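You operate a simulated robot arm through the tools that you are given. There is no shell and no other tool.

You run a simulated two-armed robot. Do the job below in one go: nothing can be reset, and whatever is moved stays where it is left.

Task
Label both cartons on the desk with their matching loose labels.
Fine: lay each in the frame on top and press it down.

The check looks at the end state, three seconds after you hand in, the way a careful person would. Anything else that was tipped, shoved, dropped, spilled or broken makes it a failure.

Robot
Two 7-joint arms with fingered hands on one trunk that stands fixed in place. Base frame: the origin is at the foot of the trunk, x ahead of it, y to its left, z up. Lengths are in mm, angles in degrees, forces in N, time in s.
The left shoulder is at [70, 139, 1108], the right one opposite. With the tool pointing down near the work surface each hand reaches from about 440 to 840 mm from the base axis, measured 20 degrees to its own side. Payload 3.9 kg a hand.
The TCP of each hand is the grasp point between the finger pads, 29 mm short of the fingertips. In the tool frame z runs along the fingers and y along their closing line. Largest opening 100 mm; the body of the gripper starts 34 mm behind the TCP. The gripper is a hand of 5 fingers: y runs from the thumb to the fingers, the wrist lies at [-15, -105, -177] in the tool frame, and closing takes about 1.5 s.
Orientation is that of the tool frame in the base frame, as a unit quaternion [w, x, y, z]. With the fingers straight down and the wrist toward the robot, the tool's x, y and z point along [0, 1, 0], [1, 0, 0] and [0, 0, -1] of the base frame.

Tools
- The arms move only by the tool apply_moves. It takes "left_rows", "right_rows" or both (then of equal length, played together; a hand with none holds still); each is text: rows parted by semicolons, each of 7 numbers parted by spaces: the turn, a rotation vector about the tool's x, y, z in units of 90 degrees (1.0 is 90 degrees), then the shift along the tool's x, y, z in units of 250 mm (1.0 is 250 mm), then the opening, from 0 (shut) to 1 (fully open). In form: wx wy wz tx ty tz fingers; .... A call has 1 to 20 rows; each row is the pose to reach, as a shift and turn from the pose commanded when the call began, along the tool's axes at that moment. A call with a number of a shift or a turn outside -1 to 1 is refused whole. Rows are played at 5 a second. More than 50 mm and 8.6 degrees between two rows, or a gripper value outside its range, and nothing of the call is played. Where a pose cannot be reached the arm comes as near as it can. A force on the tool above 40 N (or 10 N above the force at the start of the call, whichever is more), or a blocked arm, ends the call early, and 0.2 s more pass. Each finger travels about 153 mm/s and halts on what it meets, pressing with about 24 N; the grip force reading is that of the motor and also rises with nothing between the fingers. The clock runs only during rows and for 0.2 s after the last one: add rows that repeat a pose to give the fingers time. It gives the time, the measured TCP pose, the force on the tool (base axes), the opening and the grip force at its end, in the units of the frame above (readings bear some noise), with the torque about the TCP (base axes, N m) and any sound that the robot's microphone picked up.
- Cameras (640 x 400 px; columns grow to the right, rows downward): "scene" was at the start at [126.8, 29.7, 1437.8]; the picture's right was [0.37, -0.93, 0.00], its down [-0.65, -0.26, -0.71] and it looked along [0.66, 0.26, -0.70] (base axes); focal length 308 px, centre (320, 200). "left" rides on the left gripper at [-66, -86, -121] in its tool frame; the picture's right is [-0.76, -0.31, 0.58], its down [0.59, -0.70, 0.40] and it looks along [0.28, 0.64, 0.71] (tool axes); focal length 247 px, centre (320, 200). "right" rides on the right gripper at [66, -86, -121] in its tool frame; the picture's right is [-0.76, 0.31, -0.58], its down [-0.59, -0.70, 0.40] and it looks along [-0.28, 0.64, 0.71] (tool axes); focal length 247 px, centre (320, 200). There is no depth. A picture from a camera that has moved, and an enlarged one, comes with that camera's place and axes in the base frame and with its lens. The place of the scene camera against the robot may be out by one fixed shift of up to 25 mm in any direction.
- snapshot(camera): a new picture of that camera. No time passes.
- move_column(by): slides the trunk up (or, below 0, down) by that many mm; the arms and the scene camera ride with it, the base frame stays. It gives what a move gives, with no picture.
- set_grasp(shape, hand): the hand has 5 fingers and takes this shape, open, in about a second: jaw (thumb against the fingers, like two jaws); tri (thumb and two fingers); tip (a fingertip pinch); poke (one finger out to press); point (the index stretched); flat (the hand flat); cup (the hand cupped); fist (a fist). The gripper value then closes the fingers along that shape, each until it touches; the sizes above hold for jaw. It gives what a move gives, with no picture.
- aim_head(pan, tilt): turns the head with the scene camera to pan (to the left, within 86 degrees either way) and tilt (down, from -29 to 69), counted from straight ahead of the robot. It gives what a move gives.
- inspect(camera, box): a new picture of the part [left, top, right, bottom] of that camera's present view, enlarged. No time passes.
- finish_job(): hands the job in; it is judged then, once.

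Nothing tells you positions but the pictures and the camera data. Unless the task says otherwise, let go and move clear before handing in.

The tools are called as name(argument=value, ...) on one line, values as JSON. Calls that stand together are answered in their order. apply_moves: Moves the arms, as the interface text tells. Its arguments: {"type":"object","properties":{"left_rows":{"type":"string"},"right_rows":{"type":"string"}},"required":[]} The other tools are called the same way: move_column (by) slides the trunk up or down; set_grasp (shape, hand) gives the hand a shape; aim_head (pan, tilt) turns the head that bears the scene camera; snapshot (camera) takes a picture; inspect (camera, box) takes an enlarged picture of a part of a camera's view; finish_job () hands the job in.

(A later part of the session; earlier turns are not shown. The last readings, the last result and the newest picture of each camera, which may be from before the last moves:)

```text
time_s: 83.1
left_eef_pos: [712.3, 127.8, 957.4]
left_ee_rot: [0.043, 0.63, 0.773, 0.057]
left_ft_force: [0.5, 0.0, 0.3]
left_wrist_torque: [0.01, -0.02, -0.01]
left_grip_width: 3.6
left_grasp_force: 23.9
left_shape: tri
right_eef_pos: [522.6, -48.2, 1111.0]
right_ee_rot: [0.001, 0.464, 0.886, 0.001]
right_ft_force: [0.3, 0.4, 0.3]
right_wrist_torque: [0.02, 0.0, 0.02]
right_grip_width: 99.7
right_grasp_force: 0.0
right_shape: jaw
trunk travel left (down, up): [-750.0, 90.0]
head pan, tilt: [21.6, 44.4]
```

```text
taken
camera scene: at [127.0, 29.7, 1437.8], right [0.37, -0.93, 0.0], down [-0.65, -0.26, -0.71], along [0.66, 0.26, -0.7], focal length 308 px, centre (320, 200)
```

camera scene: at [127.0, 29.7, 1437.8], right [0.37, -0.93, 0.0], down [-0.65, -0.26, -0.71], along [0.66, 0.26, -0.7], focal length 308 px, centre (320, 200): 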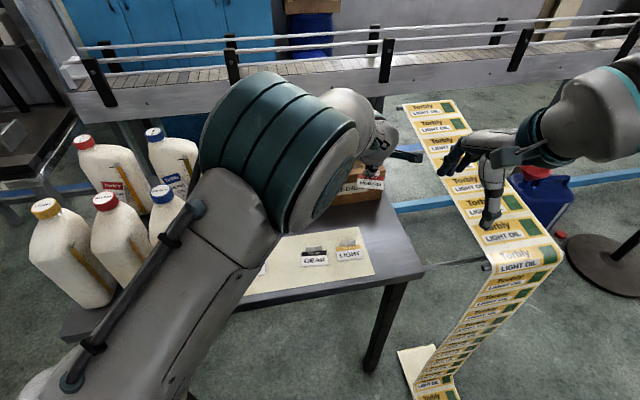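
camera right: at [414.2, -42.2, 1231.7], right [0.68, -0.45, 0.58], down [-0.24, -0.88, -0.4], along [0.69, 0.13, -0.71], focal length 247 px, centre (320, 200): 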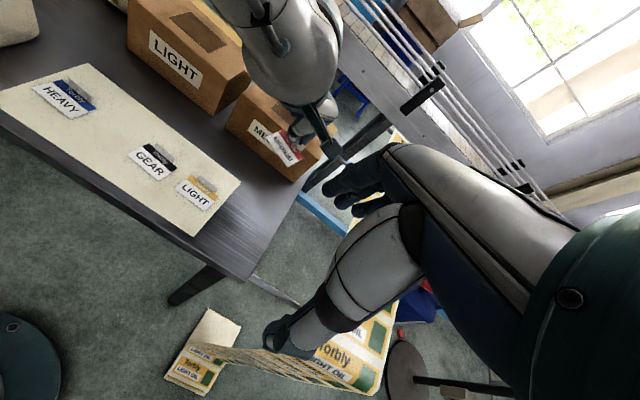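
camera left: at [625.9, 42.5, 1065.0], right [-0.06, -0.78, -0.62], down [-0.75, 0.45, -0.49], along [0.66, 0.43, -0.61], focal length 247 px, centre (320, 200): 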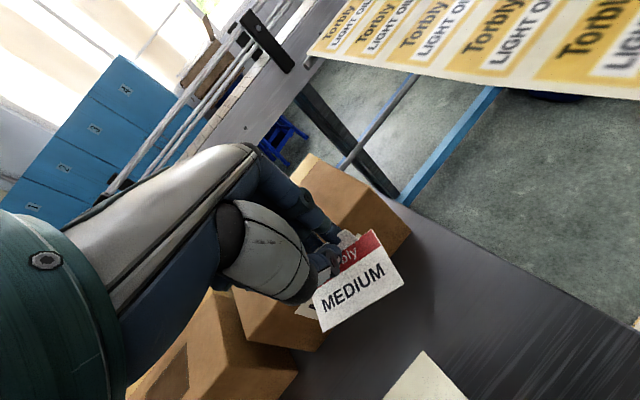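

apply_moves(left_rows="0 0.004 -0.026 0.025 0.034 0.004 0; 0 0.007 -0.051 0.051 0.069 0.008 0; 0.001 0.011 -0.077 0.077 0.103 0.013 0; 0.001 0.015 -0.103 0.102 0.138 0.017 0; 0.001 0.019 -0.129 0.128 0.172 0.021 0; 0.001 0.022 -0.154 0.153 0.207 0.025 0; 0.001 0.026 -0.18 0.179 0.241 0.03 0; 0.002 0.03 -0.206 0.204 0.276 0.034 0; 0.002 0.033 -0.231 0.23 0.31 0.038 0; 0.002 0.037 -0.257 0.255 0.345 0.042 0; 0.002 0.037 -0.257 0.255 0.345 0.042 0; 0.002 0.037 -0.257 0.255 0.345 0.042 0")

snapshot(camera="left")

snapshot(camera="right")

snapshot(camera="scene")

```text
time_s: 85.7
left_eef_pos: [784.3, 208.0, 959.3]
left_ee_rot: [0.031, 0.46, 0.885, 0.065]
left_ft_force: [0.2, 0.1, -0.5]
left_wrist_torque: [0.06, 0.03, 0.0]
left_grip_width: 3.7
left_grasp_force: 23.7
left_shape: tri
right_eef_pos: [522.6, -46.9, 1110.6]
right_ee_rot: [0.001, 0.465, 0.885, 0.0]
right_ft_force: [0.2, 0.4, 0.1]
right_wrist_torque: [0.02, -0.03, -0.01]
right_grip_width: 99.5
right_grasp_force: 0.0
right_shape: jaw
trunk travel left (down, up): [-750.0, 90.0]
head pan, tilt: [21.6, 44.4]
```

```text
taken
camera left: at [740.9, 96.2, 1067.0], right [0.25, -0.74, -0.62], down [-0.86, 0.12, -0.49], along [0.44, 0.66, -0.61], focal length 247 px, centre (320, 200)
```

left: 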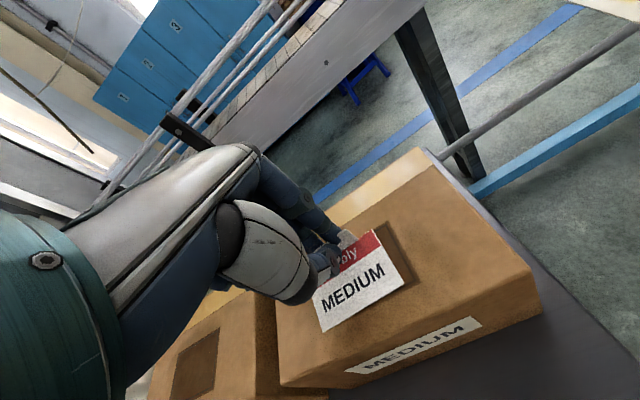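

```text
taken
camera right: at [414.1, -42.1, 1231.7], right [0.68, -0.45, 0.58], down [-0.24, -0.88, -0.4], along [0.69, 0.13, -0.71], focal length 247 px, centre (320, 200)
```

right: 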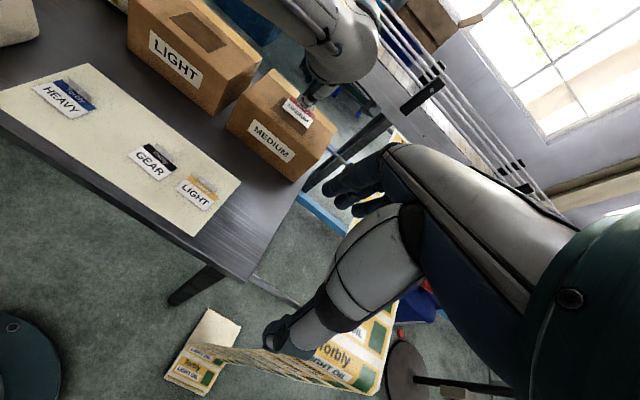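

```text
taken
camera scene: at [127.0, 29.8, 1437.8], right [0.37, -0.93, 0.0], down [-0.65, -0.26, -0.71], along [0.66, 0.26, -0.7], focal length 308 px, centre (320, 200)
```

scene: 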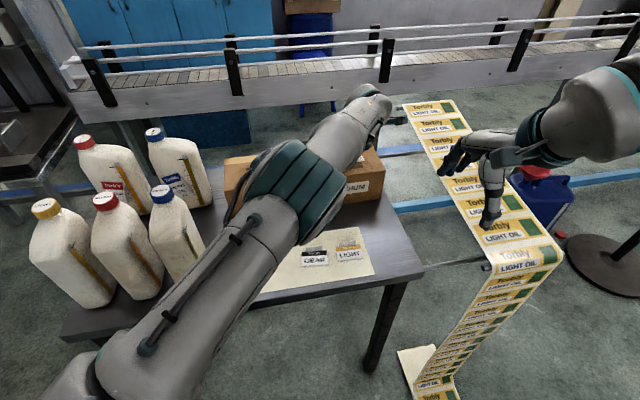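

inspect(camera="right", box=[230, 60, 350, 160])

inspect(camera="left", box=[280, 190, 440, 350])

```text
4.00 times, centred on (290, 110) of right
camera zoom: at [414.1, -42.1, 1231.7], right [0.68, -0.45, 0.58], down [-0.24, -0.88, -0.4], along [0.69, 0.13, -0.71], focal length 988 px, centre (440, 560)
```

zoom: 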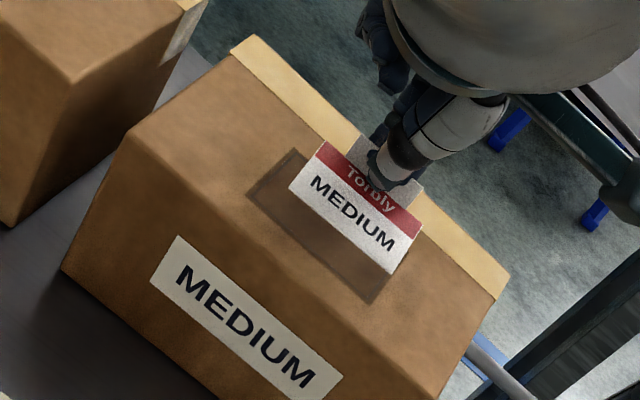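

```text
2.50 times, centred on (360, 270) of left
camera zoom: at [740.9, 96.2, 1067.0], right [0.25, -0.74, -0.62], down [-0.86, 0.12, -0.49], along [0.44, 0.66, -0.61], focal length 617 px, centre (220, 25)
```

zoom: 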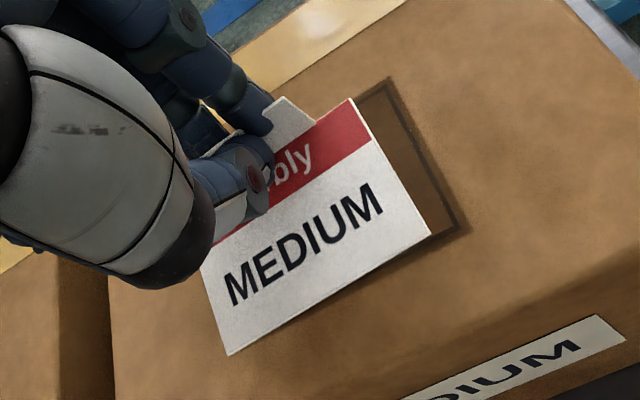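

Both cameras agree: label centre is at about (773, 200), frame centre (784, 214) at z≈892. I'll shift over and lower to about 10 mm above it.

apply_moves(left_rows="0 0 0 0.004 0.011 0.01 0; 0 0 0 0.008 0.022 0.02 0; 0 0 0 0.012 0.033 0.04 0; 0 0 0 0.016 0.044 0.065 0; 0 0 0 0.0204 0.0556 0.0888 0; 0 0 0 0.0204 0.0556 0.0888 0; 0 0 0 0.0204 0.0556 0.0888 0")

inspect(camera="right", box=[230, 60, 350, 160])

inspect(camera="left", box=[280, 190, 440, 350])

```text
time_s: 87.3
left_eef_pos: [796.3, 224.4, 939.3]
left_ee_rot: [0.031, 0.46, 0.885, 0.065]
left_ft_force: [0.4, 0.2, -0.1]
left_wrist_torque: [0.03, -0.01, 0.0]
left_grip_width: 3.4
left_grasp_force: 24.4
left_shape: tri
right_eef_pos: [522.3, -47.3, 1110.4]
right_ee_rot: [0.0, 0.465, 0.885, 0.001]
right_ft_force: [0.5, -0.2, -0.4]
right_wrist_torque: [0.03, -0.05, 0.01]
right_grip_width: 99.9
right_grasp_force: 0.0
right_shape: jaw
trunk travel left (down, up): [-750.0, 90.0]
head pan, tilt: [21.6, 44.4]
```

```text
4.00 times, centred on (290, 110) of right
camera zoom: at [414.1, -42.2, 1231.8], right [0.68, -0.45, 0.58], down [-0.24, -0.88, -0.4], along [0.69, 0.13, -0.71], focal length 988 px, centre (440, 560)
```

zoom: 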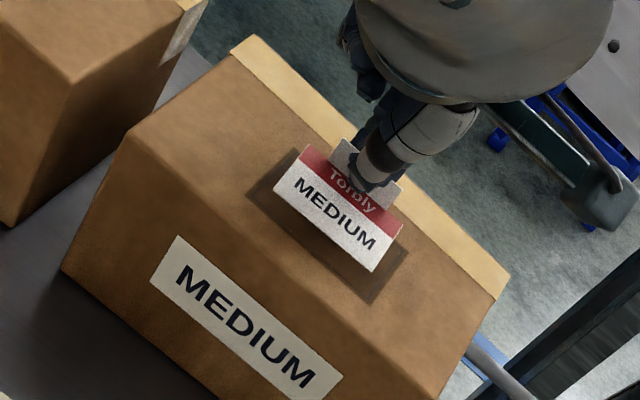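

```text
2.50 times, centred on (360, 270) of left
camera zoom: at [750.9, 111.3, 1047.3], right [0.25, -0.74, -0.62], down [-0.86, 0.12, -0.49], along [0.44, 0.66, -0.61], focal length 617 px, centre (220, 25)
```

zoom: 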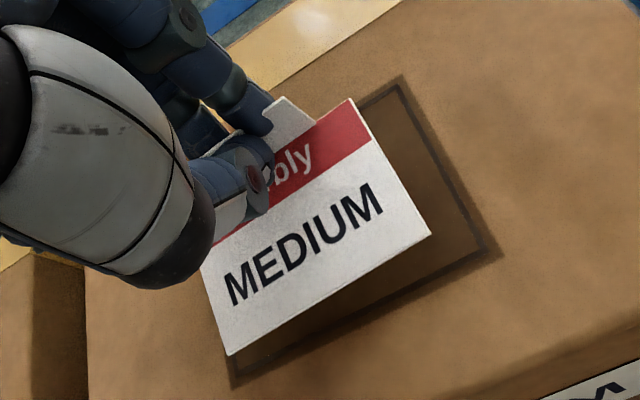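

apply_moves(left_rows="0 0 0.006 -0.005 -0.001 0.01 0; 0 0 0.013 -0.01 -0.0015 0.02 0; 0 0 0.013 -0.01 -0.002 0.03 0; 0 0 0.013 -0.01 -0.0024 0.04 0; 0 0 0.013 -0.01 -0.0024 0.04 0")

inspect(camera="right", box=[230, 60, 350, 160])

inspect(camera="left", box=[280, 190, 440, 350])

```text
time_s: 88.5
left_eef_pos: [797.0, 220.8, 930.8]
left_ee_rot: [0.03, 0.469, 0.88, 0.064]
left_ft_force: [-0.7, -0.5, 0.0]
left_wrist_torque: [-0.02, -0.02, 0.02]
left_grip_width: 3.8
left_grasp_force: 24.0
left_shape: tri
right_eef_pos: [522.0, -47.9, 1110.0]
right_ee_rot: [0.0, 0.464, 0.886, 0.001]
right_ft_force: [-0.1, -0.5, -0.7]
right_wrist_torque: [0.02, -0.01, -0.02]
right_grip_width: 99.9
right_grasp_force: 0.1
right_shape: jaw
trunk travel left (down, up): [-750.0, 90.0]
head pan, tilt: [21.6, 44.4]
```

```text
4.00 times, centred on (290, 110) of right
camera zoom: at [414.0, -42.2, 1231.8], right [0.68, -0.45, 0.58], down [-0.24, -0.88, -0.4], along [0.69, 0.13, -0.71], focal length 988 px, centre (440, 560)
```

zoom: 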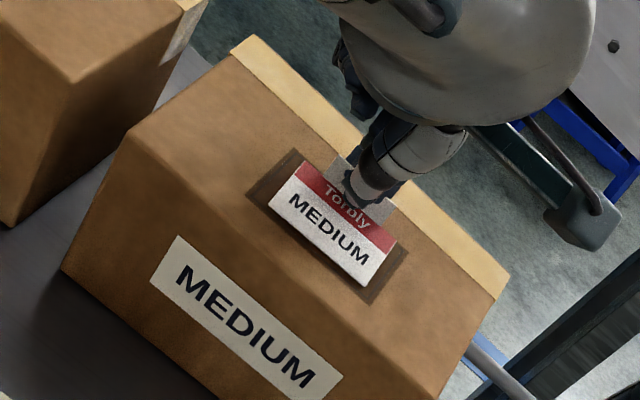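

```text
2.50 times, centred on (360, 270) of left
camera zoom: at [750.4, 109.4, 1037.1], right [0.23, -0.75, -0.62], down [-0.86, 0.14, -0.49], along [0.45, 0.65, -0.61], focal length 617 px, centre (220, 25)
```

zoom: 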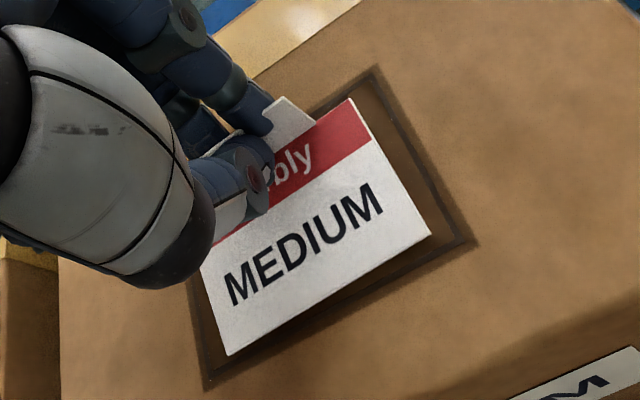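

The label is inside the frame from both views, its near edge about touching. I'll nudge 2 mm forward and settle down in small steps.

apply_moves(left_rows="0 0 0 0 0.0068 0.004 0; 0 0 0 0 0.0068 0.009 0; 0 0 0 0 0.0068 0.009 0")

apply_moves(left_rows="0 0 0 0 -0.0008 0.006 0; 0 0 0 0 -0.0017 0.012 0; 0 0 0 0 -0.0017 0.012 0")

inspect(camera="right", box=[250, 80, 340, 150])

inspect(camera="left", box=[280, 190, 440, 350])

```text
time_s: 89.3
left_eef_pos: [798.8, 223.4, 928.0]
left_ee_rot: [0.029, 0.469, 0.88, 0.064]
left_ft_force: [-0.8, 0.1, 0.7]
left_wrist_torque: [-0.01, -0.02, -0.01]
left_grip_width: 3.5
left_grasp_force: 23.9
left_shape: tri
right_eef_pos: [522.6, -47.2, 1110.8]
right_ee_rot: [0.001, 0.465, 0.885, 0.001]
right_ft_force: [0.0, 0.0, 1.1]
right_wrist_torque: [-0.01, 0.05, 0.03]
right_grip_width: 99.9
right_grasp_force: 0.0
right_shape: jaw
trunk travel left (down, up): [-750.0, 90.0]
head pan, tilt: [21.6, 44.4]
```

```text
time_s: 90.1
left_eef_pos: [798.9, 222.7, 924.6]
left_ee_rot: [0.03, 0.47, 0.88, 0.065]
left_ft_force: [1.3, -0.1, 2.0]
left_wrist_torque: [-0.01, 0.05, 0.03]
left_grip_width: 3.6
left_grasp_force: 24.0
left_shape: tri
right_eef_pos: [521.7, -46.9, 1110.3]
right_ee_rot: [0.0, 0.465, 0.885, 0.001]
right_ft_force: [0.5, -0.5, -0.1]
right_wrist_torque: [0.01, 0.02, 0.03]
right_grip_width: 100.0
right_grasp_force: 0.1
right_shape: jaw
trunk travel left (down, up): [-750.0, 90.0]
head pan, tilt: [21.6, 44.4]
```

```text
5.71 times, centred on (295, 115) of right
camera zoom: at [413.8, -42.3, 1231.9], right [0.68, -0.45, 0.58], down [-0.24, -0.88, -0.4], along [0.69, 0.13, -0.71], focal length 1411 px, centre (463, 686)
```

zoom: 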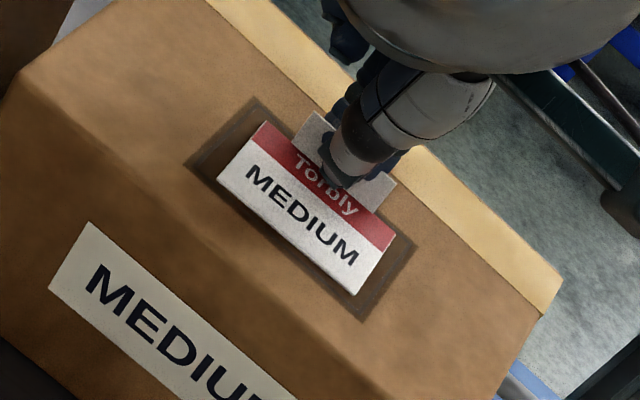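

```text
2.50 times, centred on (360, 270) of left
camera zoom: at [752.2, 111.1, 1032.6], right [0.23, -0.75, -0.62], down [-0.86, 0.14, -0.49], along [0.45, 0.65, -0.61], focal length 617 px, centre (220, 25)
```

zoom: 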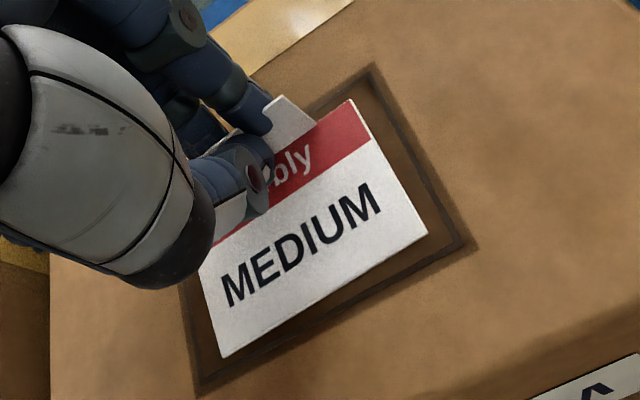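

apply_moves(left_rows="0 0 0 0 -0.0008 0.006 0; 0 0 0 0 -0.0017 0.012 0; 0 0 0 0 -0.0017 0.012 0")

inspect(camera="left", box=[280, 190, 440, 350])

inspect(camera="right", box=[250, 80, 340, 150])

```text
time_s: 90.9
left_eef_pos: [799.5, 223.3, 923.0]
left_ee_rot: [0.031, 0.469, 0.88, 0.065]
left_ft_force: [0.8, 1.9, 2.1]
left_wrist_torque: [-0.03, 0.05, -0.04]
left_grip_width: 3.9
left_grasp_force: 23.6
left_shape: tri
right_eef_pos: [521.9, -45.8, 1110.2]
right_ee_rot: [0.0, 0.465, 0.885, 0.001]
right_ft_force: [-0.6, 1.5, -0.3]
right_wrist_torque: [0.0, 0.01, 0.01]
right_grip_width: 99.9
right_grasp_force: 0.0
right_shape: jaw
trunk travel left (down, up): [-750.0, 90.0]
head pan, tilt: [21.6, 44.4]
```

```text
2.50 times, centred on (360, 270) of left
camera zoom: at [752.1, 111.1, 1029.8], right [0.24, -0.75, -0.62], down [-0.86, 0.14, -0.49], along [0.45, 0.65, -0.61], focal length 617 px, centre (220, 25)
```

zoom: 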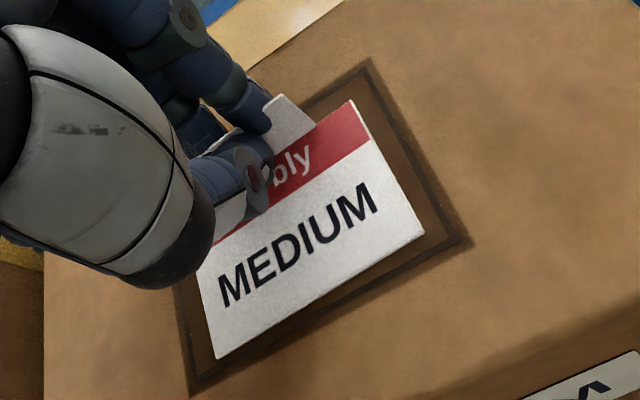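

```text
5.71 times, centred on (295, 115) of right
camera zoom: at [413.7, -42.2, 1231.9], right [0.68, -0.45, 0.58], down [-0.24, -0.88, -0.4], along [0.69, 0.13, -0.71], focal length 1411 px, centre (463, 686)
```

zoom: 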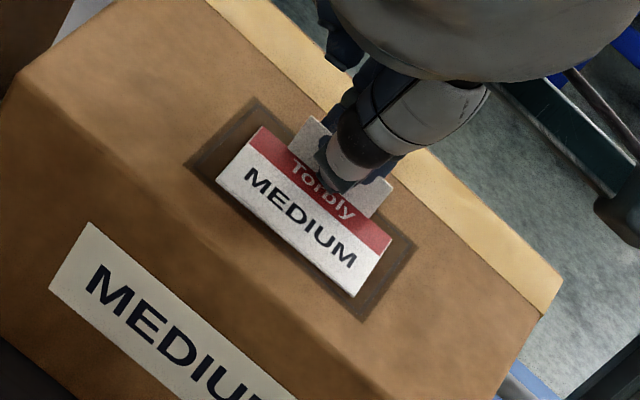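

apply_moves(left_rows="0 0 0 0 -0.0006 0.004 0; 0 0 0 0 -0.0011 0.008 0; 0 0 0 0 -0.0011 0.008 0")

apply_moves(left_rows="0 0 0 0 -0.0006 0.004 0; 0 0 0 0 -0.0011 0.008 0; 0 0 0 0 -0.0011 0.008 0")

inspect(camera="right", box=[250, 80, 340, 150])

```text
time_s: 91.7
left_eef_pos: [799.6, 222.9, 921.6]
left_ee_rot: [0.03, 0.47, 0.88, 0.065]
left_ft_force: [2.0, 0.7, 6.2]
left_wrist_torque: [-0.01, -0.01, 0.02]
left_grip_width: 4.2
left_grasp_force: 23.8
left_shape: tri
right_eef_pos: [521.2, -47.1, 1111.5]
right_ee_rot: [0.001, 0.465, 0.886, 0.001]
right_ft_force: [-0.1, -0.4, -0.3]
right_wrist_torque: [0.01, -0.01, -0.01]
right_grip_width: 99.9
right_grasp_force: 0.1
right_shape: jaw
trunk travel left (down, up): [-750.0, 90.0]
head pan, tilt: [21.6, 44.4]
```

```text
time_s: 92.5
left_eef_pos: [797.0, 222.4, 922.5]
left_ee_rot: [0.031, 0.469, 0.88, 0.066]
left_ft_force: [4.5, 1.7, 15.2]
left_wrist_torque: [-0.02, -0.04, -0.01]
left_grip_width: 4.6
left_grasp_force: 23.9
left_shape: tri
right_eef_pos: [519.4, -46.8, 1111.8]
right_ee_rot: [0.001, 0.465, 0.885, 0.001]
right_ft_force: [-0.8, -0.9, 0.0]
right_wrist_torque: [0.01, 0.0, 0.01]
right_grip_width: 100.0
right_grasp_force: 0.1
right_shape: jaw
trunk travel left (down, up): [-750.0, 90.0]
head pan, tilt: [21.6, 44.4]
```

```text
5.71 times, centred on (295, 115) of right
camera zoom: at [412.0, -42.7, 1232.6], right [0.68, -0.45, 0.58], down [-0.24, -0.88, -0.4], along [0.69, 0.13, -0.71], focal length 1411 px, centre (463, 686)
```

zoom: 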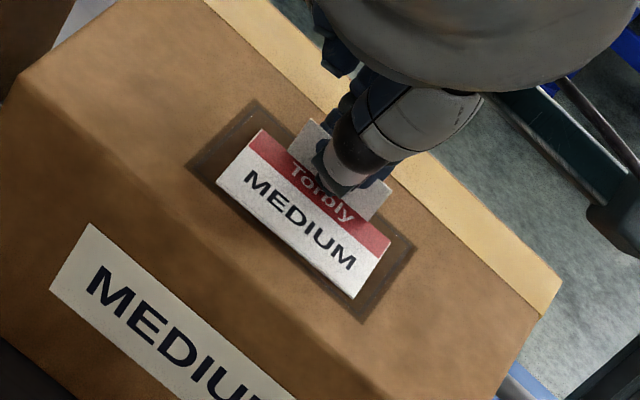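

The label is flat in the frame with 15 N pressing. I'll ease the force, then open the fingers gently.

apply_moves(left_rows="0 0 0 0 0.0008 -0.006 0; 0 0 0 0 0.0014 -0.01 0; 0 0 0 0 0.0014 -0.01 0")

apply_moves(left_rows="0 0 0 0 0 0 0.06; 0 0 0 0 0 0 0.1; 0 0 0 0 0 0 0.15; 0 0 0 0 0 0 0.2; 0 0 0 0 0 0 0.25; 0 0 0 0 0 0 0.25")

inspect(camera="right", box=[250, 80, 340, 150])

inspect(camera="left", box=[280, 190, 440, 350])

```text
time_s: 93.3
left_eef_pos: [798.3, 222.2, 921.4]
left_ee_rot: [0.031, 0.47, 0.88, 0.065]
left_ft_force: [5.0, 1.5, 10.4]
left_wrist_torque: [0.01, -0.04, 0.03]
left_grip_width: 4.7
left_grasp_force: 23.9
left_shape: tri
right_eef_pos: [521.2, -49.2, 1110.7]
right_ee_rot: [0.001, 0.465, 0.886, 0.002]
right_ft_force: [0.6, -0.9, 0.5]
right_wrist_torque: [-0.01, 0.01, 0.02]
right_grip_width: 99.9
right_grasp_force: 0.1
right_shape: jaw
trunk travel left (down, up): [-750.0, 90.0]
head pan, tilt: [21.6, 44.4]
```

```text
time_s: 94.7
left_eef_pos: [797.2, 222.2, 922.5]
left_ee_rot: [0.031, 0.469, 0.88, 0.065]
left_ft_force: [1.1, 0.9, 7.4]
left_wrist_torque: [-0.04, -0.03, 0.01]
left_grip_width: 24.7
left_grasp_force: 0.1
left_shape: tri
right_eef_pos: [522.1, -47.0, 1111.1]
right_ee_rot: [0.001, 0.465, 0.885, 0.001]
right_ft_force: [0.1, -0.3, 0.0]
right_wrist_torque: [0.02, -0.01, 0.0]
right_grip_width: 99.8
right_grasp_force: 0.1
right_shape: jaw
trunk travel left (down, up): [-750.0, 90.0]
head pan, tilt: [21.6, 44.4]
```

```text
5.71 times, centred on (295, 115) of right
camera zoom: at [412.8, -42.4, 1232.2], right [0.68, -0.45, 0.58], down [-0.24, -0.88, -0.4], along [0.69, 0.13, -0.71], focal length 1411 px, centre (463, 686)
```

zoom: 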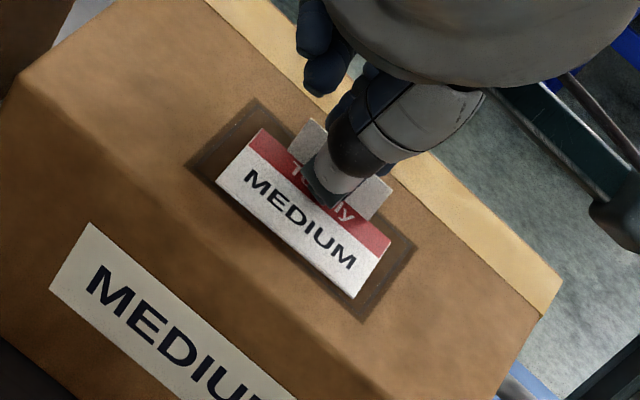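

```text
2.50 times, centred on (360, 270) of left
camera zoom: at [750.9, 110.8, 1028.8], right [0.24, -0.75, -0.62], down [-0.86, 0.14, -0.49], along [0.45, 0.65, -0.61], focal length 617 px, centre (220, 25)
```

zoom: 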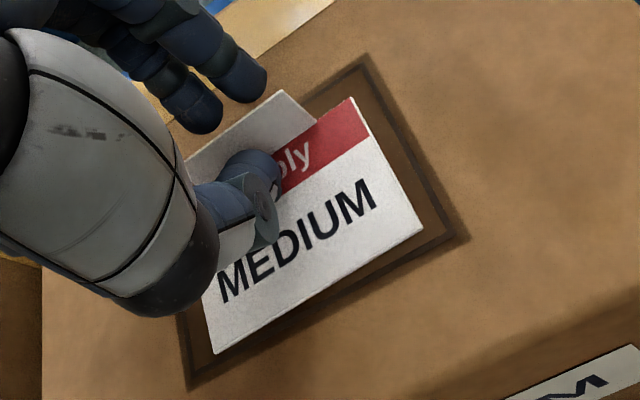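

The label is released and lies centred in the frame, my thumb resting on it. I'll press it down firmly with the thumb, then lift away.

apply_moves(left_rows="0 0 0 0 -0.0008 0.006 0.25; 0 0 0 0 -0.0018 0.013 0.25; 0 0 0 0 -0.0018 0.013 0.25; 0 0 0 0 -0.0018 0.013 0.25")

apply_moves(left_rows="0 0 0 0 0.0018 -0.013 0.25; 0 0 0 0 0.0046 -0.033 0.25; 0 0 0 0 0.0085 -0.06 0.3; 0 0 0 0 0.0142 -0.1 0.35; 0 0 0 0 0.0227 -0.16 0.35; 0 0 0 0 0.034 -0.24 0.35; 0 0 0 0 0.034 -0.24 0.35")

inspect(camera="right", box=[250, 70, 340, 150])

inspect(camera="left", box=[280, 190, 440, 350])

```text
time_s: 95.7
left_eef_pos: [796.9, 222.2, 920.2]
left_ee_rot: [0.031, 0.47, 0.88, 0.066]
left_ft_force: [-1.8, -0.2, 16.8]
left_wrist_torque: [-0.14, 0.09, -0.03]
left_grip_width: 25.6
left_grasp_force: 0.0
left_shape: tri
right_eef_pos: [519.2, -47.5, 1111.9]
right_ee_rot: [0.002, 0.465, 0.885, 0.002]
right_ft_force: [0.1, -1.0, -0.6]
right_wrist_torque: [0.02, -0.01, -0.01]
right_grip_width: 99.6
right_grasp_force: 0.1
right_shape: jaw
trunk travel left (down, up): [-750.0, 90.0]
head pan, tilt: [21.6, 44.4]
```

```text
time_s: 97.3
left_eef_pos: [801.1, 221.8, 979.0]
left_ee_rot: [0.029, 0.47, 0.88, 0.065]
left_ft_force: [0.2, 0.3, 0.2]
left_wrist_torque: [0.02, 0.0, -0.03]
left_grip_width: 34.4
left_grasp_force: 0.0
left_shape: tri
right_eef_pos: [523.6, -46.7, 1109.9]
right_ee_rot: [0.001, 0.465, 0.885, 0.0]
right_ft_force: [1.0, -0.5, -0.7]
right_wrist_torque: [-0.02, 0.01, 0.0]
right_grip_width: 99.7
right_grasp_force: 0.0
right_shape: jaw
trunk travel left (down, up): [-750.0, 90.0]
head pan, tilt: [21.6, 44.4]
```

```text
5.00 times, centred on (295, 110) of right
camera zoom: at [414.3, -42.2, 1231.7], right [0.68, -0.45, 0.58], down [-0.24, -0.88, -0.4], along [0.69, 0.13, -0.71], focal length 1235 px, centre (445, 650)
```

zoom: 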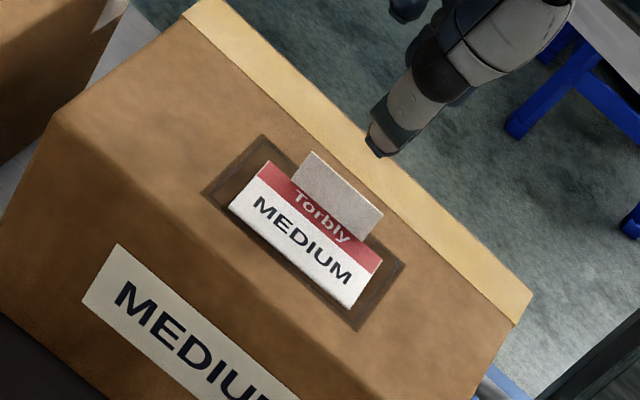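

```text
2.50 times, centred on (360, 270) of left
camera zoom: at [753.5, 110.5, 1086.4], right [0.23, -0.75, -0.62], down [-0.86, 0.14, -0.49], along [0.45, 0.65, -0.61], focal length 617 px, centre (220, 25)
```

zoom: 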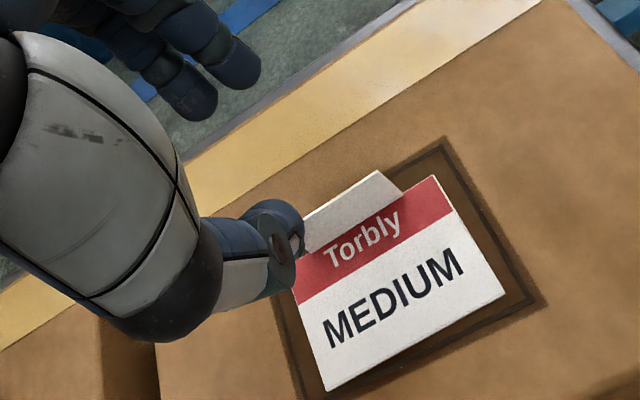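

MEDIUM is flat inside its frame with margin all round. Next the LIGHT label: I'll measure it and its carton frame with the cameras.

inspect(camera="right", box=[160, 160, 240, 220])

inspect(camera="right", box=[130, 0, 260, 110])

snapshot(camera="left")

snapshot(camera="scene")

```text
6.67 times, centred on (200, 190) of right
camera zoom: at [414.3, -42.2, 1231.7], right [0.68, -0.45, 0.58], down [-0.24, -0.88, -0.4], along [0.69, 0.13, -0.71], focal length 1646 px, centre (1120, 267)
```

zoom: 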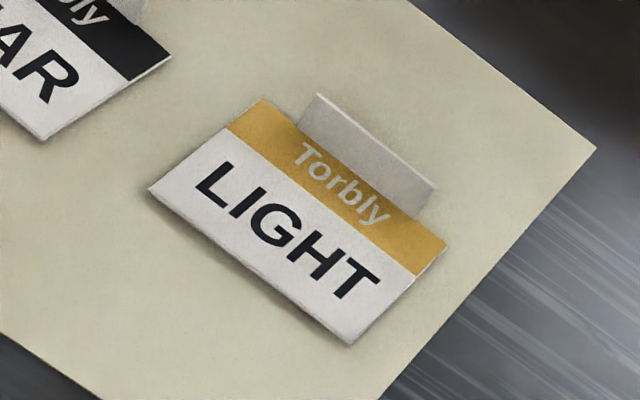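

```text
3.64 times, centred on (195, 55) of right
camera zoom: at [414.3, -42.2, 1231.7], right [0.68, -0.45, 0.58], down [-0.24, -0.88, -0.4], along [0.69, 0.13, -0.71], focal length 898 px, centre (774, 727)
```

zoom: 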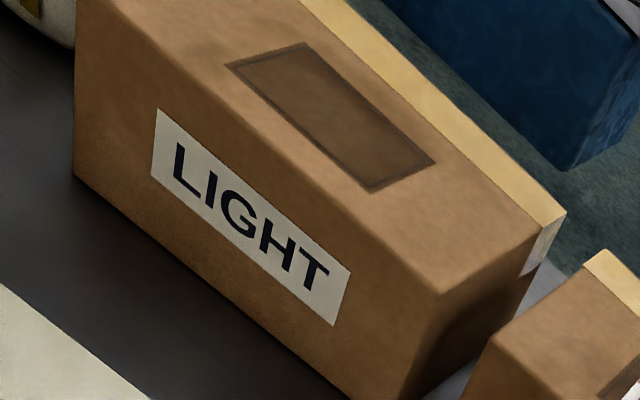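

```text
taken
camera left: at [753.5, 110.5, 1086.4], right [0.23, -0.75, -0.62], down [-0.86, 0.14, -0.49], along [0.45, 0.65, -0.61], focal length 247 px, centre (320, 200)
```

left: 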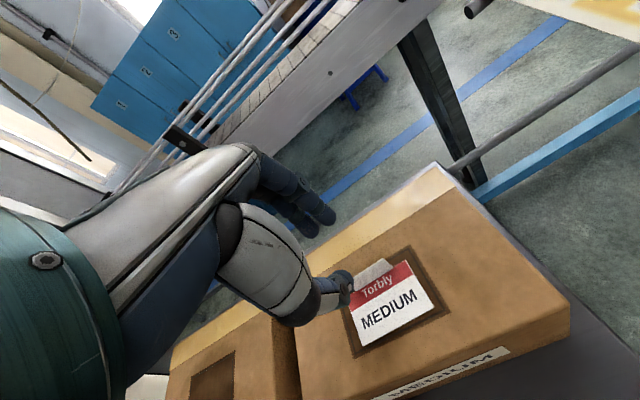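

```text
taken
camera scene: at [127.2, 29.8, 1437.8], right [0.37, -0.93, 0.0], down [-0.65, -0.26, -0.71], along [0.66, 0.26, -0.7], focal length 308 px, centre (320, 200)
```

scene: 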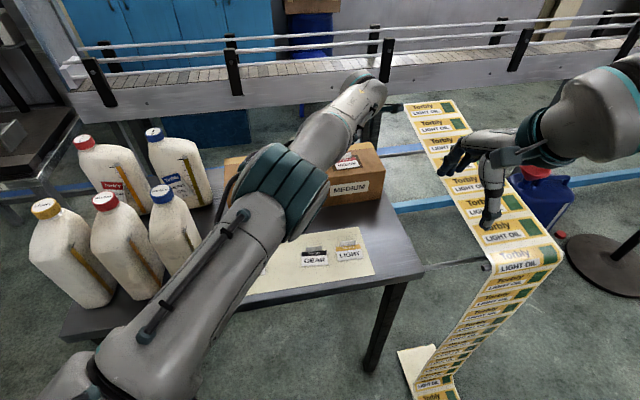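

apply_moves(left_rows="0.009 -0.001 0.005 0.018 -0.085 -0.02 0.35; 0.018 -0.002 0.011 0.036 -0.17 -0.03 0.35; 0.027 -0.002 0.016 0.054 -0.255 -0.035 0.35; 0.036 -0.003 0.022 0.072 -0.34 -0.039 0.35; 0.045 -0.004 0.027 0.09 -0.425 -0.039 0.35; 0.054 -0.005 0.032 0.107 -0.51 -0.039 0.35; 0.063 -0.006 0.038 0.125 -0.595 -0.039 0.35; 0.071 -0.007 0.043 0.143 -0.68 -0.039 0.35; 0.08 -0.007 0.049 0.161 -0.765 -0.039 0.35; 0.089 -0.008 0.054 0.179 -0.85 -0.039 0.35; 0.089 -0.008 0.054 0.179 -0.85 -0.039 0.35; 0.089 -0.008 0.054 0.179 -0.85 -0.039 0.35")

snapshot(camera="left")

snapshot(camera="scene")

snapshot(camera="right")

```text
time_s: 99.0
left_eef_pos: [626.1, 182.3, 869.3]
left_ee_rot: [-0.062, 0.481, 0.874, -0.032]
left_ft_force: [-0.2, -0.2, -1.0]
left_wrist_torque: [0.01, 0.01, 0.01]
left_grip_width: 35.0
left_grasp_force: 0.1
left_shape: tri
right_eef_pos: [521.8, -47.5, 1111.8]
right_ee_rot: [0.0, 0.465, 0.885, 0.0]
right_ft_force: [-0.2, -0.9, 1.2]
right_wrist_torque: [-0.02, -0.03, 0.01]
right_grip_width: 99.9
right_grasp_force: 0.2
right_shape: jaw
trunk travel left (down, up): [-750.0, 90.0]
head pan, tilt: [21.6, 44.4]
stopped in row 8 (left hand): the arm was blocked; the commanded pose is now the measured one
```

```text
taken
camera left: at [606.5, 81.1, 994.1], right [0.06, -0.8, -0.6], down [-0.96, 0.12, -0.27], along [0.29, 0.59, -0.76], focal length 247 px, centre (320, 200)
```

left: 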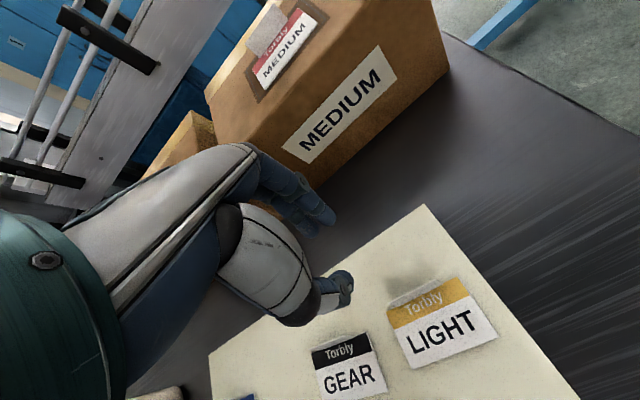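

```text
taken
camera scene: at [126.8, 30.4, 1437.8], right [0.37, -0.93, 0.0], down [-0.65, -0.26, -0.71], along [0.66, 0.26, -0.7], focal length 308 px, centre (320, 200)
```

scene: 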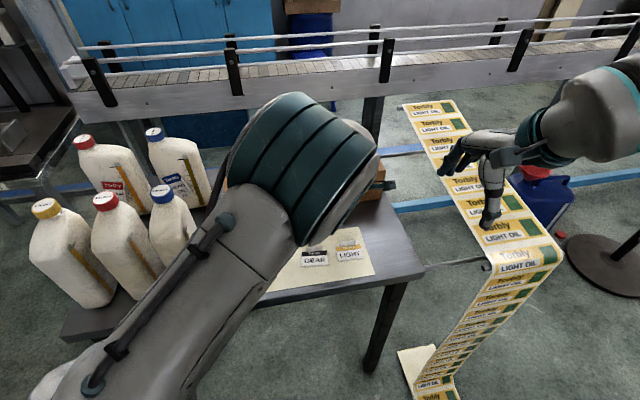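

```text
taken
camera right: at [414.0, -41.5, 1231.9], right [0.68, -0.45, 0.58], down [-0.24, -0.88, -0.4], along [0.69, 0.13, -0.71], focal length 247 px, centre (320, 200)
```

right: 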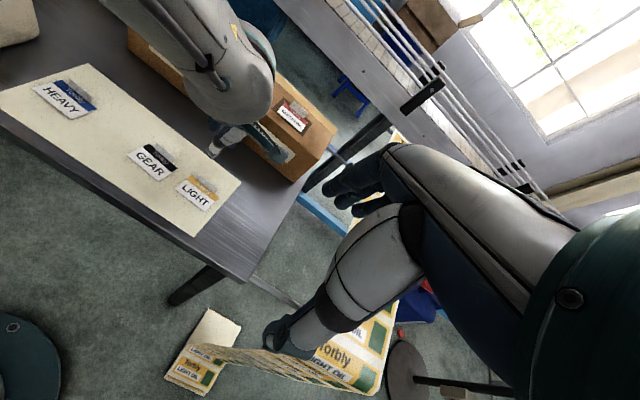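

The arm got stuck in an awkward elbow posture and stopped; nothing seems touched but I'll verify, then raise the trunk to give the arm more room.

inspect(camera="right", box=[250, 70, 340, 150])

inspect(camera="left", box=[190, 0, 460, 200])

move_column(by=85)

snapshot(camera="right")

snapshot(camera="scene")

snapshot(camera="left")

```text
5.00 times, centred on (295, 110) of right
camera zoom: at [414.0, -41.5, 1231.9], right [0.68, -0.45, 0.58], down [-0.24, -0.88, -0.4], along [0.69, 0.13, -0.71], focal length 1235 px, centre (445, 650)
```

zoom: 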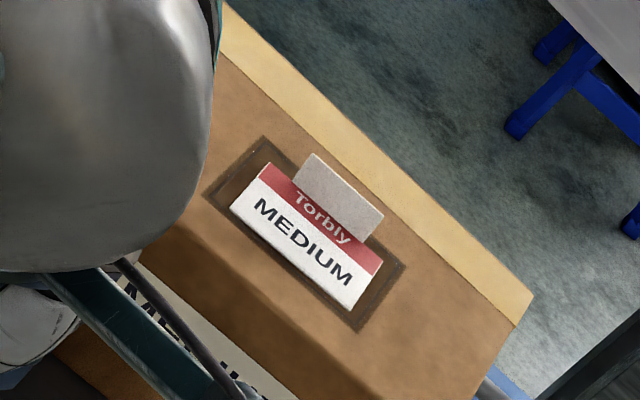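

```text
2.00 times, centred on (325, 100) of left
camera zoom: at [606.5, 81.1, 994.1], right [0.06, -0.8, -0.6], down [-0.96, 0.12, -0.27], along [0.29, 0.59, -0.76], focal length 494 px, centre (310, 400)
```

zoom: 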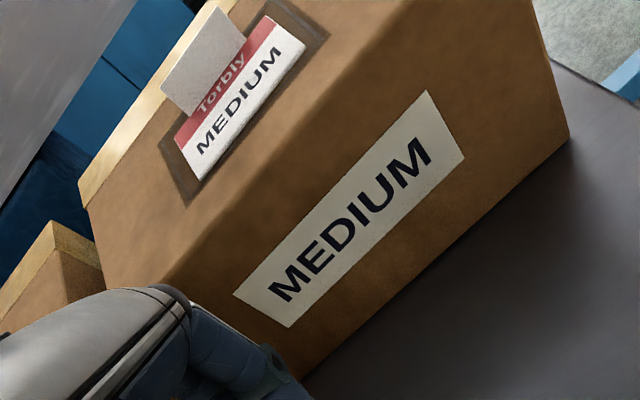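

```text
time_s: 100.2
left_eef_pos: [626.8, 181.7, 955.9]
left_ee_rot: [-0.062, 0.48, 0.874, -0.032]
left_ft_force: [-0.5, -0.5, 1.2]
left_wrist_torque: [-0.02, 0.02, 0.0]
left_grip_width: 34.9
left_grasp_force: 0.1
left_shape: tri
right_eef_pos: [522.5, -46.6, 1195.7]
right_ee_rot: [0.0, 0.464, 0.886, 0.001]
right_ft_force: [-0.2, -0.4, 0.1]
right_wrist_torque: [-0.04, 0.01, -0.01]
right_grip_width: 99.9
right_grasp_force: 0.1
right_shape: jaw
trunk travel left (down, up): [-835.0, 5.0]
head pan, tilt: [21.6, 44.4]
```

```text
taken
camera right: at [414.2, -42.3, 1316.7], right [0.68, -0.45, 0.58], down [-0.24, -0.88, -0.4], along [0.69, 0.13, -0.71], focal length 247 px, centre (320, 200)
```

right: 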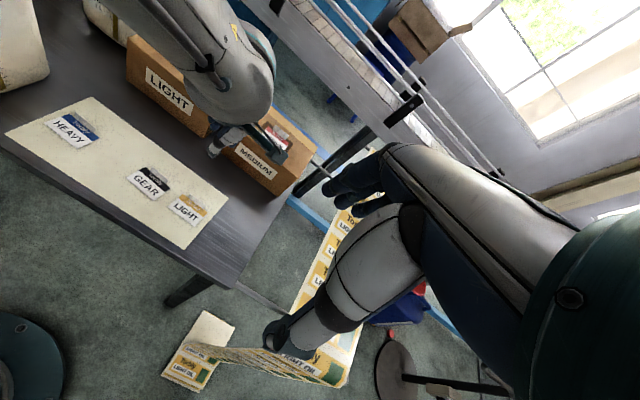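

```text
taken
camera scene: at [127.1, 29.7, 1522.8], right [0.37, -0.93, 0.0], down [-0.65, -0.26, -0.71], along [0.66, 0.26, -0.7], focal length 308 px, centre (320, 200)
```

scene: 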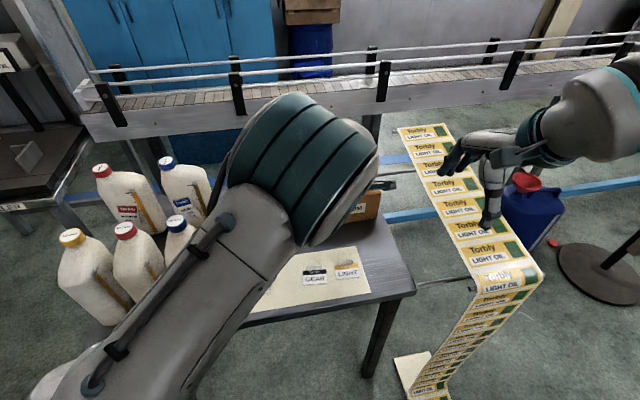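

```text
taken
camera left: at [606.5, 80.0, 1079.2], right [0.06, -0.8, -0.6], down [-0.96, 0.12, -0.27], along [0.29, 0.59, -0.76], focal length 247 px, centre (320, 200)
```

left: 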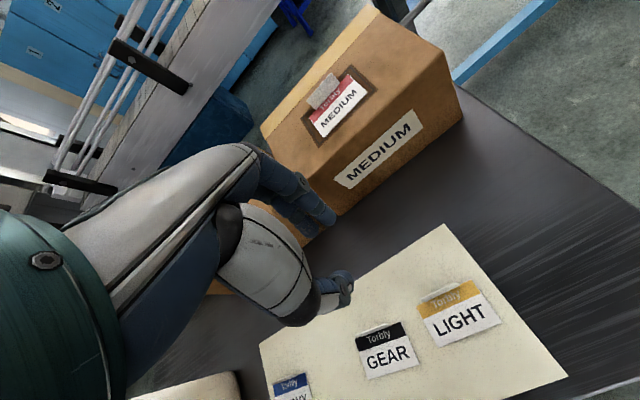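

Everything is as before. Now I'll level the hand and move over the LIGHT label's tab.

apply_moves(left_rows="-0.015 -0.009 0.008 -0.018 -0.03 0.063 0.4; -0.03 -0.019 0.015 -0.036 -0.06 0.127 0.4; -0.045 -0.028 0.023 -0.054 -0.089 0.19 0.4; -0.06 -0.038 0.03 -0.072 -0.119 0.254 0.4; -0.075 -0.047 0.038 -0.09 -0.149 0.317 0.4; -0.075 -0.047 0.038 -0.09 -0.149 0.317 0.4; -0.075 -0.047 0.038 -0.09 -0.149 0.317 0.4")

snapshot(camera="left")

inspect(camera="left", box=[270, 180, 430, 340])

inspect(camera="right", box=[100, 120, 240, 240])

```text
time_s: 101.8
left_eef_pos: [595.2, 144.7, 878.7]
left_ee_rot: [0.002, 0.503, 0.864, -0.002]
left_ft_force: [-0.2, 1.2, -0.4]
left_wrist_torque: [0.02, -0.02, 0.01]
left_grip_width: 39.7
left_grasp_force: 0.2
left_shape: tri
right_eef_pos: [522.5, -46.8, 1196.9]
right_ee_rot: [0.0, 0.464, 0.886, 0.001]
right_ft_force: [-0.3, -0.1, 0.4]
right_wrist_torque: [0.02, -0.01, 0.01]
right_grip_width: 99.7
right_grasp_force: 0.2
right_shape: jaw
trunk travel left (down, up): [-835.0, 5.0]
head pan, tilt: [21.6, 44.4]
```

```text
taken
camera left: at [553.5, 47.0, 1000.8], right [0.11, -0.81, -0.57], down [-0.9, 0.16, -0.4], along [0.42, 0.56, -0.72], focal length 247 px, centre (320, 200)
```

left: 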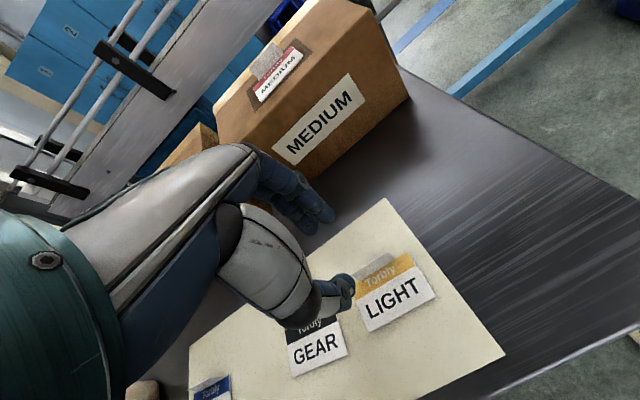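

```text
2.50 times, centred on (350, 260) of left
camera zoom: at [553.5, 47.0, 1000.8], right [0.11, -0.81, -0.57], down [-0.9, 0.16, -0.4], along [0.42, 0.56, -0.72], focal length 617 px, centre (245, 50)
```

zoom: 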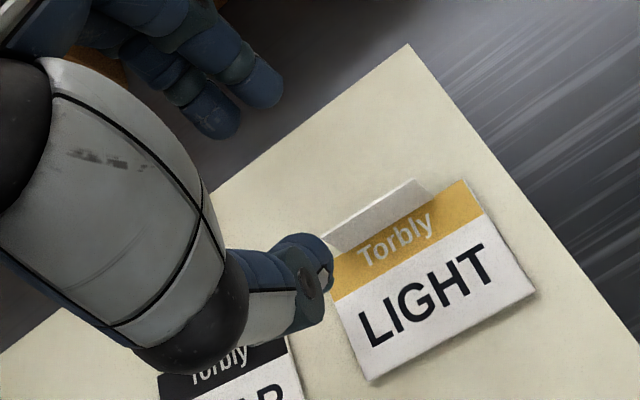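

```text
3.33 times, centred on (170, 180) of right
camera zoom: at [414.0, -42.2, 1316.8], right [0.68, -0.45, 0.58], down [-0.24, -0.88, -0.4], along [0.69, 0.13, -0.71], focal length 823 px, centre (820, 267)
```

zoom: 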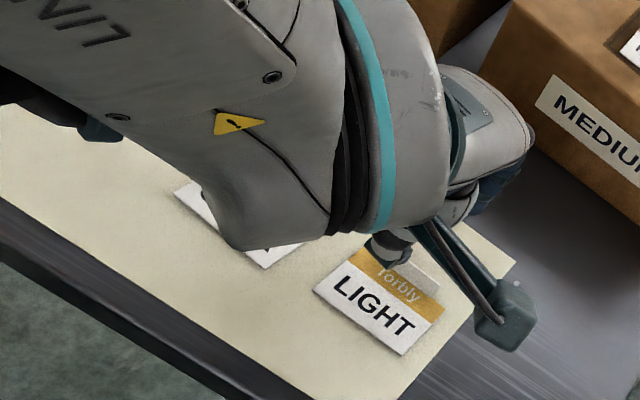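

apply_moves(left_rows="0 0 0 -0.008 0 0.08 0.35; 0 0 0 -0.016 0 0.16 0.35; 0 0 0 -0.016 0 0.21 0.35; 0 0 0 -0.016 0 0.21 0.35; 0 0 0 -0.016 0 0.21 0.35")

inspect(camera="left", box=[270, 170, 430, 330])

inspect(camera="right", box=[100, 120, 240, 240])

```text
time_s: 103.0
left_eef_pos: [597.1, 138.3, 825.5]
left_ee_rot: [-0.001, 0.511, 0.86, 0.003]
left_ft_force: [0.5, -0.7, 0.2]
left_wrist_torque: [-0.03, 0.0, 0.0]
left_grip_width: 35.3
left_grasp_force: 0.2
left_shape: tri
right_eef_pos: [521.4, -47.4, 1196.0]
right_ee_rot: [0.0, 0.465, 0.886, 0.001]
right_ft_force: [0.3, -0.4, 0.2]
right_wrist_torque: [0.01, 0.0, 0.03]
right_grip_width: 99.9
right_grasp_force: 0.2
right_shape: jaw
trunk travel left (down, up): [-835.0, 5.0]
head pan, tilt: [21.6, 44.4]
```

```text
2.50 times, centred on (350, 250) of left
camera zoom: at [553.7, 39.1, 946.2], right [0.09, -0.81, -0.58], down [-0.9, 0.18, -0.4], along [0.43, 0.56, -0.71], focal length 617 px, centre (245, 75)
```

zoom: 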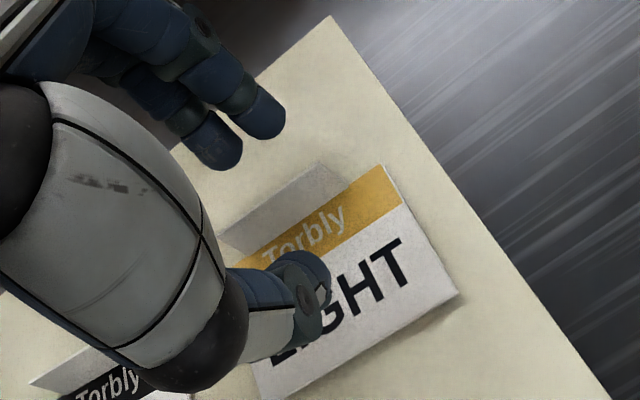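

```text
3.33 times, centred on (170, 180) of right
camera zoom: at [414.0, -42.3, 1316.8], right [0.68, -0.45, 0.58], down [-0.24, -0.88, -0.4], along [0.69, 0.13, -0.71], focal length 823 px, centre (820, 267)
```

zoom: 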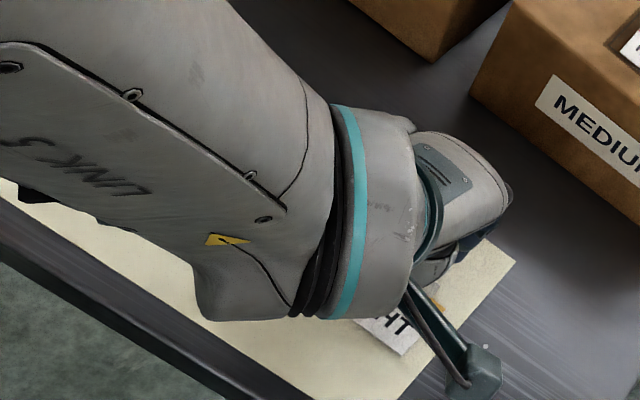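

apply_moves(left_rows="0 0 0 0 0 0.014 0.35; 0 0 0 0 0 0.03 0.35; 0 0 0 0 0 0.03 0.35")

apply_moves(left_rows="0 0 0 0 0 0 0.25; 0 0 0 0 0 0 0.18; 0 0 0 0 0 0 0.12; 0 0 0 0 0 0 0.08; 0 0 0 0 0 0 0.08")

inspect(camera="left", box=[270, 170, 430, 330])

inspect(camera="left", box=[310, 190, 370, 250])

```text
time_s: 103.8
left_eef_pos: [597.9, 139.3, 819.5]
left_ee_rot: [-0.001, 0.51, 0.86, 0.002]
left_ft_force: [-0.6, 0.9, 0.1]
left_wrist_torque: [0.02, 0.01, -0.02]
left_grip_width: 35.5
left_grasp_force: 0.1
left_shape: tri
right_eef_pos: [522.1, -46.5, 1194.9]
right_ee_rot: [0.0, 0.465, 0.885, 0.001]
right_ft_force: [0.4, -0.1, 0.1]
right_wrist_torque: [0.01, 0.0, 0.02]
right_grip_width: 99.6
right_grasp_force: 0.0
right_shape: jaw
trunk travel left (down, up): [-835.0, 5.0]
head pan, tilt: [21.6, 44.4]
```

```text
time_s: 105.0
left_eef_pos: [597.7, 139.1, 818.6]
left_ee_rot: [-0.001, 0.51, 0.86, 0.003]
left_ft_force: [-0.1, -0.4, 0.2]
left_wrist_torque: [-0.01, 0.0, 0.01]
left_grip_width: 8.3
left_grasp_force: 0.0
left_shape: tri
right_eef_pos: [522.8, -47.2, 1195.3]
right_ee_rot: [0.0, 0.466, 0.885, 0.001]
right_ft_force: [-0.5, -0.6, -0.2]
right_wrist_torque: [0.04, 0.03, 0.0]
right_grip_width: 99.9
right_grasp_force: 0.1
right_shape: jaw
trunk travel left (down, up): [-835.0, 5.0]
head pan, tilt: [21.6, 44.4]
```

```text
2.50 times, centred on (350, 250) of left
camera zoom: at [554.0, 39.9, 938.7], right [0.09, -0.81, -0.58], down [-0.9, 0.18, -0.4], along [0.43, 0.56, -0.71], focal length 617 px, centre (245, 75)
```

zoom: 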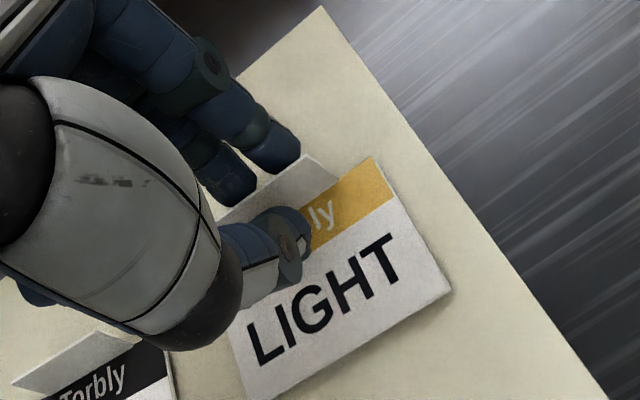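

```text
6.67 times, centred on (340, 220) of left
camera zoom: at [554.0, 39.9, 938.7], right [0.09, -0.81, -0.58], down [-0.9, 0.18, -0.4], along [0.43, 0.56, -0.71], focal length 1646 px, centre (187, 67)
```

zoom: 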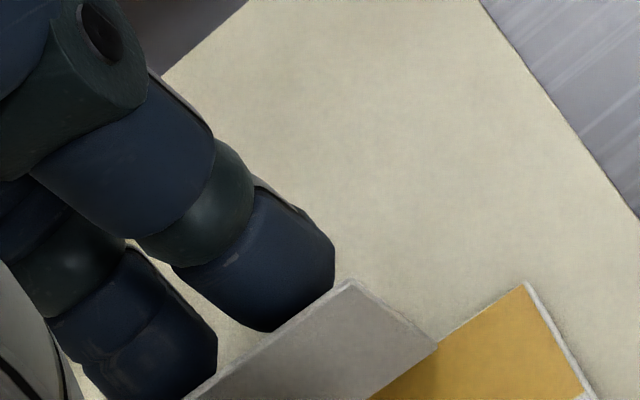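

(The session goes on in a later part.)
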